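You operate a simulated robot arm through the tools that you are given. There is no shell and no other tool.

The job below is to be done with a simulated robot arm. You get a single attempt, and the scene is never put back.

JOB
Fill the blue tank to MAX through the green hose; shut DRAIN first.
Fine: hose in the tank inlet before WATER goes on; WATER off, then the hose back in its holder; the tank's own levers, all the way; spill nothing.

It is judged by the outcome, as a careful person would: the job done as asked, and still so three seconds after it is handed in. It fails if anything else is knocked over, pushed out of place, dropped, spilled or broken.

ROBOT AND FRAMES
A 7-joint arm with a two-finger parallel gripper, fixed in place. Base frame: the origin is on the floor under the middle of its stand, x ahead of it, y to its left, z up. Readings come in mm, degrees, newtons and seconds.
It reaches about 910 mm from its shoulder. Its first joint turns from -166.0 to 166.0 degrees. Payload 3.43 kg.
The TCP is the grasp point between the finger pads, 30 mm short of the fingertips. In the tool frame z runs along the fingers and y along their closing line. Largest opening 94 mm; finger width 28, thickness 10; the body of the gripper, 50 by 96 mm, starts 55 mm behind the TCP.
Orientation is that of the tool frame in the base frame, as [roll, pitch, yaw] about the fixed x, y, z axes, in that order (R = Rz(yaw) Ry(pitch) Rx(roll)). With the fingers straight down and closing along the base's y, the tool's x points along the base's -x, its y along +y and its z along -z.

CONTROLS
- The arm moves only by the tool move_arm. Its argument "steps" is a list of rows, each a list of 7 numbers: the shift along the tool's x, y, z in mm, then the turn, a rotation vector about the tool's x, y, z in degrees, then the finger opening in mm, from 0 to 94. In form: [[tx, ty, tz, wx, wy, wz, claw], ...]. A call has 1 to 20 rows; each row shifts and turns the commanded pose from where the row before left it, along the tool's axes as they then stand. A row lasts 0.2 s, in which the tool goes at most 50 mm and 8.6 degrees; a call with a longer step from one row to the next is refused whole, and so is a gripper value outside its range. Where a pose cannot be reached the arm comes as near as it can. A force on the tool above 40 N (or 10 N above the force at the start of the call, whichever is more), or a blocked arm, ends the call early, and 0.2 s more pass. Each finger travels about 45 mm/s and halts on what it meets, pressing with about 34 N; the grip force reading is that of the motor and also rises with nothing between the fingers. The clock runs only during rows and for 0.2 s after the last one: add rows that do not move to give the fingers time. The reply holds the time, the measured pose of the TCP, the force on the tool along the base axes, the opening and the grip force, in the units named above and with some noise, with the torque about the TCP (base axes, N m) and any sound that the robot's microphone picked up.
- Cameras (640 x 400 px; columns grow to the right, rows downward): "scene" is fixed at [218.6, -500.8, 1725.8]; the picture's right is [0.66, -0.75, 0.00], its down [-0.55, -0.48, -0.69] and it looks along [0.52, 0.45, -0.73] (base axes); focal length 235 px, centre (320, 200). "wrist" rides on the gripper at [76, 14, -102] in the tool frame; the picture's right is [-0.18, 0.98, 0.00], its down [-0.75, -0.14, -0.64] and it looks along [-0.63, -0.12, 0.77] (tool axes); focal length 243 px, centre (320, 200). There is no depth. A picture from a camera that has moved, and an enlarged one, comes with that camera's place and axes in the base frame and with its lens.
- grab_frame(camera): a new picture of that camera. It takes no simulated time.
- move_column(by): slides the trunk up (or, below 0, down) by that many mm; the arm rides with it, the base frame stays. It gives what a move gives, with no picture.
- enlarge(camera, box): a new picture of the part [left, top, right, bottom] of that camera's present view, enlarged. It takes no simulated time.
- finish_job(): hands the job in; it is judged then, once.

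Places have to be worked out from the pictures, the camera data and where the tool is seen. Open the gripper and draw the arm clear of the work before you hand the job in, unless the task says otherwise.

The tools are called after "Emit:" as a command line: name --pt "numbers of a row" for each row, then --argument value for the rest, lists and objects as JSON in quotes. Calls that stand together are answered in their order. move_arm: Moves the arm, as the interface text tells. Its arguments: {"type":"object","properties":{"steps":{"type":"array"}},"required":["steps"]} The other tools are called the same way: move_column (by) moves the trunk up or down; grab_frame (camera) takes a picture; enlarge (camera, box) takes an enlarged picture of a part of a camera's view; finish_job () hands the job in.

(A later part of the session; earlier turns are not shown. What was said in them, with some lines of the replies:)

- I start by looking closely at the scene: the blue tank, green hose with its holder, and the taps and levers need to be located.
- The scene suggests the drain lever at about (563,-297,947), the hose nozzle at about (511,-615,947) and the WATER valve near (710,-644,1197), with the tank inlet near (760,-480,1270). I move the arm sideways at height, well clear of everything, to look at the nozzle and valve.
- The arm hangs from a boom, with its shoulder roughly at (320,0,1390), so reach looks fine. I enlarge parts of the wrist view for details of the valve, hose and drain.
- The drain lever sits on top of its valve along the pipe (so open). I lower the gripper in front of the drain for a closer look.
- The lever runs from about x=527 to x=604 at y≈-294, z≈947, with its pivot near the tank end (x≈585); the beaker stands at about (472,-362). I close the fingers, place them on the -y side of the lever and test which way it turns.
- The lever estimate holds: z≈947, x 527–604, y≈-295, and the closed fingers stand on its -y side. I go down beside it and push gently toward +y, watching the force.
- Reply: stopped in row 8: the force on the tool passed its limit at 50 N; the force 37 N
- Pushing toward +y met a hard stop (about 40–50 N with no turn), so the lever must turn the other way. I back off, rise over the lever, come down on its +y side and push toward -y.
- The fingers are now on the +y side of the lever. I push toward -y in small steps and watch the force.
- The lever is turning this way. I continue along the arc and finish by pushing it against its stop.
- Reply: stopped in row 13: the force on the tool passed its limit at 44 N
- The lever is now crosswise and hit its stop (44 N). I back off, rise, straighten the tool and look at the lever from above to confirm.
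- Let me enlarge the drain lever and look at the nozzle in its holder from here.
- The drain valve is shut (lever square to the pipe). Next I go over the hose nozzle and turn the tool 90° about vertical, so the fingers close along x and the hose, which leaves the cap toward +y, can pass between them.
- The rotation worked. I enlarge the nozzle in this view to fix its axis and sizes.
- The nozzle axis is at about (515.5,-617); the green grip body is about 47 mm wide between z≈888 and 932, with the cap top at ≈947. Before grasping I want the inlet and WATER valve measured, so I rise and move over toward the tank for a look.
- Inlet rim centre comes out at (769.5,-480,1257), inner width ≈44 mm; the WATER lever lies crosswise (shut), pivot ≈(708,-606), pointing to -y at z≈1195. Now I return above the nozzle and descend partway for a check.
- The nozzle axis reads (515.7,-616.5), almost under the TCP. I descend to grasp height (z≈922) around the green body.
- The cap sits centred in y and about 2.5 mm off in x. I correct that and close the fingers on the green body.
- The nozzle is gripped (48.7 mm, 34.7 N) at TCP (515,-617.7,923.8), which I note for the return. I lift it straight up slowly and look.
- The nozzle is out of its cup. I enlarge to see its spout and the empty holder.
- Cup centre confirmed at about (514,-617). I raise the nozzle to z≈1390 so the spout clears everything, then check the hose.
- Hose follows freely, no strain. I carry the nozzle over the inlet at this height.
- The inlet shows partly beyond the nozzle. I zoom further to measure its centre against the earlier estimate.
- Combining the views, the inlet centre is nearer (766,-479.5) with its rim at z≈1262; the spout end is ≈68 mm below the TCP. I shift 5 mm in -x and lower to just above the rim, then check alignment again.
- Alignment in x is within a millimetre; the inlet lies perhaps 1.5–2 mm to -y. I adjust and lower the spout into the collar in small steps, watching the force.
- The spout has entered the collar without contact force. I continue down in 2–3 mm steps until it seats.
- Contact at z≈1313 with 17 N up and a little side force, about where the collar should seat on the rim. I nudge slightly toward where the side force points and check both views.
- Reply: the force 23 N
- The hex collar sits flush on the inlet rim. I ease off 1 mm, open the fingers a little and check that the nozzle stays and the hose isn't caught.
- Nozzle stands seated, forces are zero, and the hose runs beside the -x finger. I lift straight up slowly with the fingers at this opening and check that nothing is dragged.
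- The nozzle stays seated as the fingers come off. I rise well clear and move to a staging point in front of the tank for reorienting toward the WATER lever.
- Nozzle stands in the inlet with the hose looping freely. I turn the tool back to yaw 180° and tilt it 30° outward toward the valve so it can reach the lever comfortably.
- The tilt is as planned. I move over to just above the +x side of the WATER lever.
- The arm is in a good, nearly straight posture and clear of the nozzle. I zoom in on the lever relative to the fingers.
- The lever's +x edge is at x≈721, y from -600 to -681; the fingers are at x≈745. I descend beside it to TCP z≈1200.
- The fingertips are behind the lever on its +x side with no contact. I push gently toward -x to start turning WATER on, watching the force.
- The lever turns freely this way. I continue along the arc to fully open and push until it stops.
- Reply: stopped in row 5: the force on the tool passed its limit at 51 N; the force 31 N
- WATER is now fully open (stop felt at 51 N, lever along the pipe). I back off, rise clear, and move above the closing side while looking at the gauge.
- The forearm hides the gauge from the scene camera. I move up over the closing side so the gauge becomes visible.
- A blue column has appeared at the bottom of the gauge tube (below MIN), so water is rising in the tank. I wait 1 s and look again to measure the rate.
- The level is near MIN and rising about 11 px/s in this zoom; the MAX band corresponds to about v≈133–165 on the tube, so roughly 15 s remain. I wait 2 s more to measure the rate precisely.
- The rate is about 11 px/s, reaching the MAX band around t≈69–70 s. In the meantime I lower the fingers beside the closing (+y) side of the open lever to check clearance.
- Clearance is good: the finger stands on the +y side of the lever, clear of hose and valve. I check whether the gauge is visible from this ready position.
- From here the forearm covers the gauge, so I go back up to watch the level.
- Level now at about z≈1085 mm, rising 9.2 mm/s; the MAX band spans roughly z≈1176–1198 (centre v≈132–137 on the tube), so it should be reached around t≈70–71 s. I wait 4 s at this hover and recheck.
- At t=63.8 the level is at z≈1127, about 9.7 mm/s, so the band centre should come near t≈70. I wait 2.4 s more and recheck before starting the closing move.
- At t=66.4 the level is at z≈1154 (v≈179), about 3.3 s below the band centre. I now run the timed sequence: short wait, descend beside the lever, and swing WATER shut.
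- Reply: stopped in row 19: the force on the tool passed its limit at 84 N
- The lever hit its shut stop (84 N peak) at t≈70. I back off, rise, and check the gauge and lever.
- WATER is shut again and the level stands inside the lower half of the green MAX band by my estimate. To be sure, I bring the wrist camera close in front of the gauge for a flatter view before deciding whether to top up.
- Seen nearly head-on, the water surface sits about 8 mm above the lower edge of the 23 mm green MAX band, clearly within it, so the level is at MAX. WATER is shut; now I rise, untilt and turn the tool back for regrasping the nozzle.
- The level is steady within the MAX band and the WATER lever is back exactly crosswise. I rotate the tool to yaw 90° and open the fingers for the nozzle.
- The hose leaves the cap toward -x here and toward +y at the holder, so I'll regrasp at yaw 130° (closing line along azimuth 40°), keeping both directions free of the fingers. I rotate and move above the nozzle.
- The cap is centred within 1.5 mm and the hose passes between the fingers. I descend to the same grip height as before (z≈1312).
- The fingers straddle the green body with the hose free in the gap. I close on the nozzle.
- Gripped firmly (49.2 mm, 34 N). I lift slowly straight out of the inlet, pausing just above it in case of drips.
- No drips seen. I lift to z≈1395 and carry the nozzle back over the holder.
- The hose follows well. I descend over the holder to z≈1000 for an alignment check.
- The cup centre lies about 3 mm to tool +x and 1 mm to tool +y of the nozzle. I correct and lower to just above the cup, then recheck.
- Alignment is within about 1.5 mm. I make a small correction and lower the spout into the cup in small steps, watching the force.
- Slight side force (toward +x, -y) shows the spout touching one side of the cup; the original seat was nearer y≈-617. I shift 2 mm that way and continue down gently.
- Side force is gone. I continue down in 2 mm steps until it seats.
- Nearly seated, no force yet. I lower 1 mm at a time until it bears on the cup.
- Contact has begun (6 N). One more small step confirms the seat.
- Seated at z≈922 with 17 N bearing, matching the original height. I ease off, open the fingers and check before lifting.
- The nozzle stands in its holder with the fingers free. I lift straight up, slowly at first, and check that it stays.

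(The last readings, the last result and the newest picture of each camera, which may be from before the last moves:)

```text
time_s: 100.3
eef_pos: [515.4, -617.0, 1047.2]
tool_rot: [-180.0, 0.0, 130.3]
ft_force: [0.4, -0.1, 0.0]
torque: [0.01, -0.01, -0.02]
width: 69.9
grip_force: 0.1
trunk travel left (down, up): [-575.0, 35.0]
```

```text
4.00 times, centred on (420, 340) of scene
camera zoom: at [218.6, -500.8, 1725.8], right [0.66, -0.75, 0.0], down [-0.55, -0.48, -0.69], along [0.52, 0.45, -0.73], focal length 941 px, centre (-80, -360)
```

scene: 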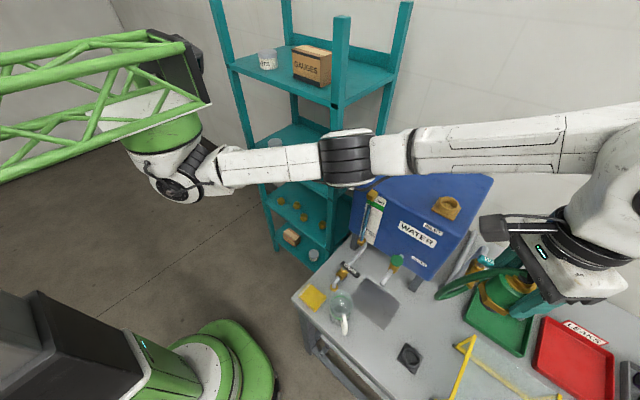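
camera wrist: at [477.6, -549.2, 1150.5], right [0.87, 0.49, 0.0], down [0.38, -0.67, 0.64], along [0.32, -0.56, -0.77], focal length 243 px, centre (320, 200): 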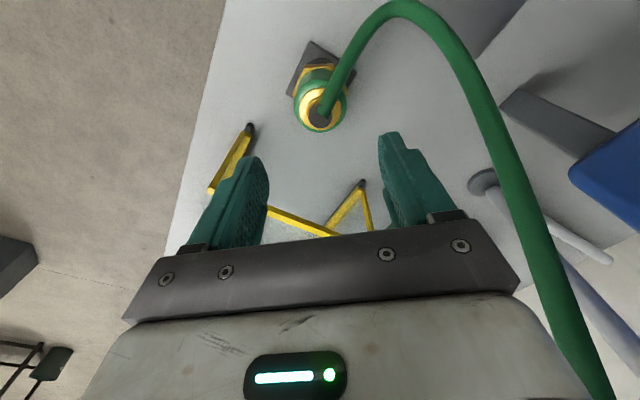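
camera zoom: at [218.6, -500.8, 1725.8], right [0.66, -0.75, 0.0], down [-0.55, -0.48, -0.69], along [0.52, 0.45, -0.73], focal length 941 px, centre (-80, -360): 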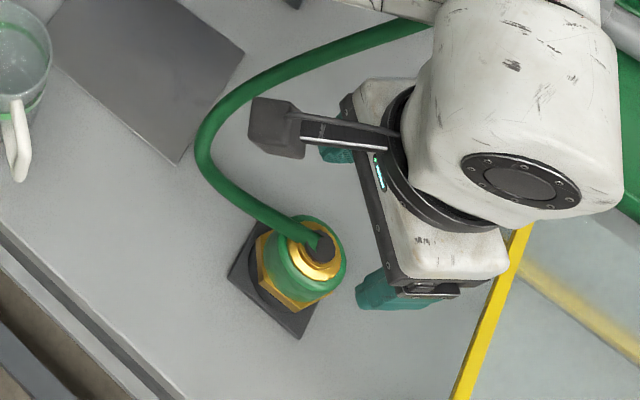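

The nozzle stands upright in its holder as at the start. I rise and draw the arm clear back toward its starting area with the gripper open.

Emit:
move_arm --pt "0 0 -40 0 0 0 70" --pt "0 0 -40 0 0 0 70" --pt "0 0 -40 0 0 0 70" --pt "0 0 -40 0 0 0 70" --pt "0 0 -40 0 0 0 70" --pt "0 0 -40 0 0 0 80" --pt "0 0 -40 0 0 0 90" --pt "0 0 -40 0 0 0 94" --pt "0 0 -40 0 0 0 94" --pt "0 0 -30 0 0 0 94" --pt "37.2 17.3 0 0 0 0 94" --pt "37.2 17.3 0 0 0 0 94" --pt "37.2 17.3 0 0 0 0 94" --pt "37.2 17.3 0 0 0 0 94" --pt "37.2 17.3 0 0 0 0 94" --pt "37.2 17.3 0 0 0 0 94" --pt "37.2 17.3 0 0 0 0 94" --pt "37.2 17.3 0 0 0 0 94" --pt "37.2 17.3 0 0 0 0 94" --pt "20 9 0 0 0 0 94"

Emit:
grab_frame --camera "scene"

Emit:
enlarge --camera "scene" --box '[350, 185, 400, 245]'

Emit:
enlarge --camera "scene" --box '[380, 240, 540, 390]'

Emit:
enlarge --camera "scene" --box '[290, 230, 420, 340]'

```text
time_s: 104.5
eef_pos: [412.0, -238.6, 1436.6]
tool_rot: [179.9, 0.1, 130.3]
ft_force: [-0.1, 0.0, -0.6]
torque: [-0.01, 0.01, -0.05]
width: 94.0
grip_force: 0.1
trunk travel left (down, up): [-575.0, 35.0]
```

```text
taken
```

scene: 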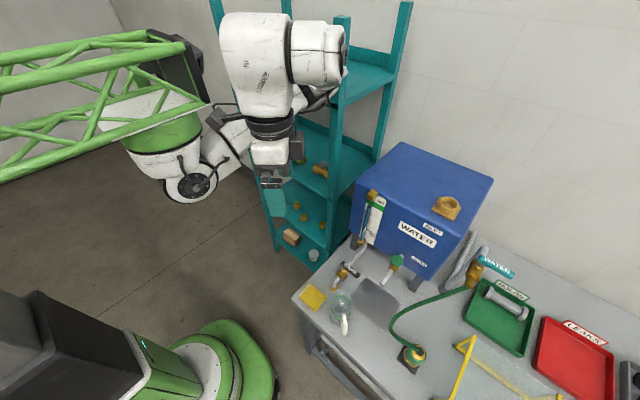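

```text
6.67 times, centred on (375, 215) of scene
camera zoom: at [218.6, -500.8, 1725.8], right [0.66, -0.75, 0.0], down [-0.55, -0.48, -0.69], along [0.52, 0.45, -0.73], focal length 1569 px, centre (-47, 100)
```

zoom: 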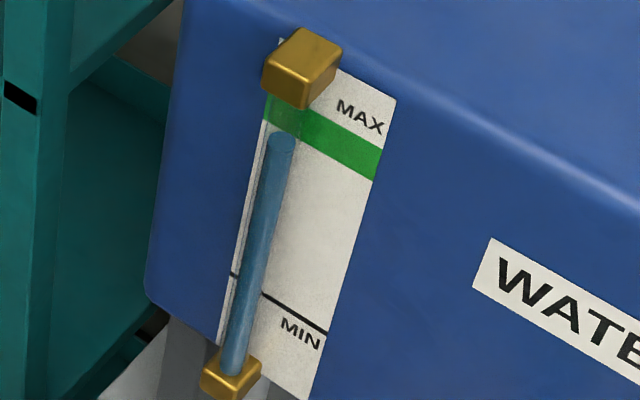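

```text
2.67 times, centred on (460, 315) of scene
camera zoom: at [218.6, -500.8, 1725.8], right [0.66, -0.75, 0.0], down [-0.55, -0.48, -0.69], along [0.52, 0.45, -0.73], focal length 627 px, centre (-53, -107)
```

zoom: 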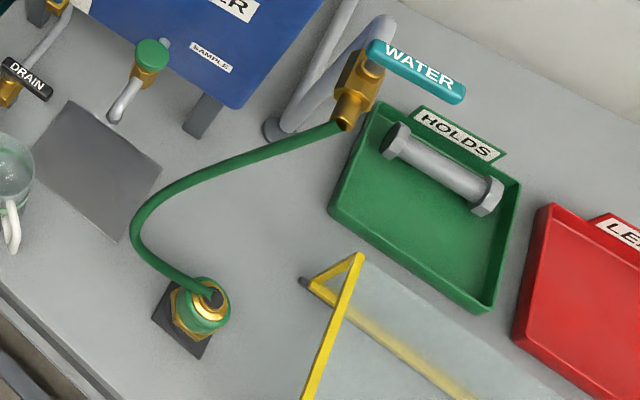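

```text
3.64 times, centred on (355, 285) of scene
camera zoom: at [218.6, -500.8, 1725.8], right [0.66, -0.75, 0.0], down [-0.55, -0.48, -0.69], along [0.52, 0.45, -0.73], focal length 856 px, centre (193, -109)
```

zoom: 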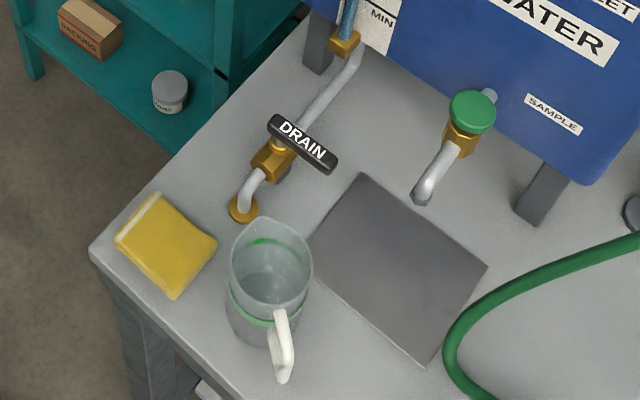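

Everything checks out: DRAIN lever crosswise (shut), WATER lever crosswise (off), level steady inside the green MAX band, nozzle back upright in its holder, nothing else moved or wet. The gripper is open and the arm is clear, so I hand the job in.

Emit:
finish_job

```text
The job is handed in.
```

I filled the blue tank to MAX through the green hose, with DRAIN shut first, and handed the job in; I haven't seen the judge's result.

- **DRAIN:** I turned the lever square to its pipe until it hit the stop. It was shut before any water ran.
- **Filling:** The hose nozzle was seated in the tank inlet before WATER went on. WATER was opened all the way to its stop, then shut all the way to its stop.
- **Level:** The water sits inside the green MAX band, about a third of the way up it. That is roughly 8 mm above the lower edge of a 23 mm band. It held steady from shut-off until I handed in.
- **Hose:** The nozzle is back upright in its holder, put there after WATER was off.
- **Surroundings:** The last pictures show no spills or drips, and nothing on the table knocked over or moved. The gripper is open and the arm is back near where it started.

The first push on the DRAIN lever went the wrong way and pressed it against its stop at up to 50 N. Closing WATER peaked at 84 N against its stop. Neither lever shows any damage.
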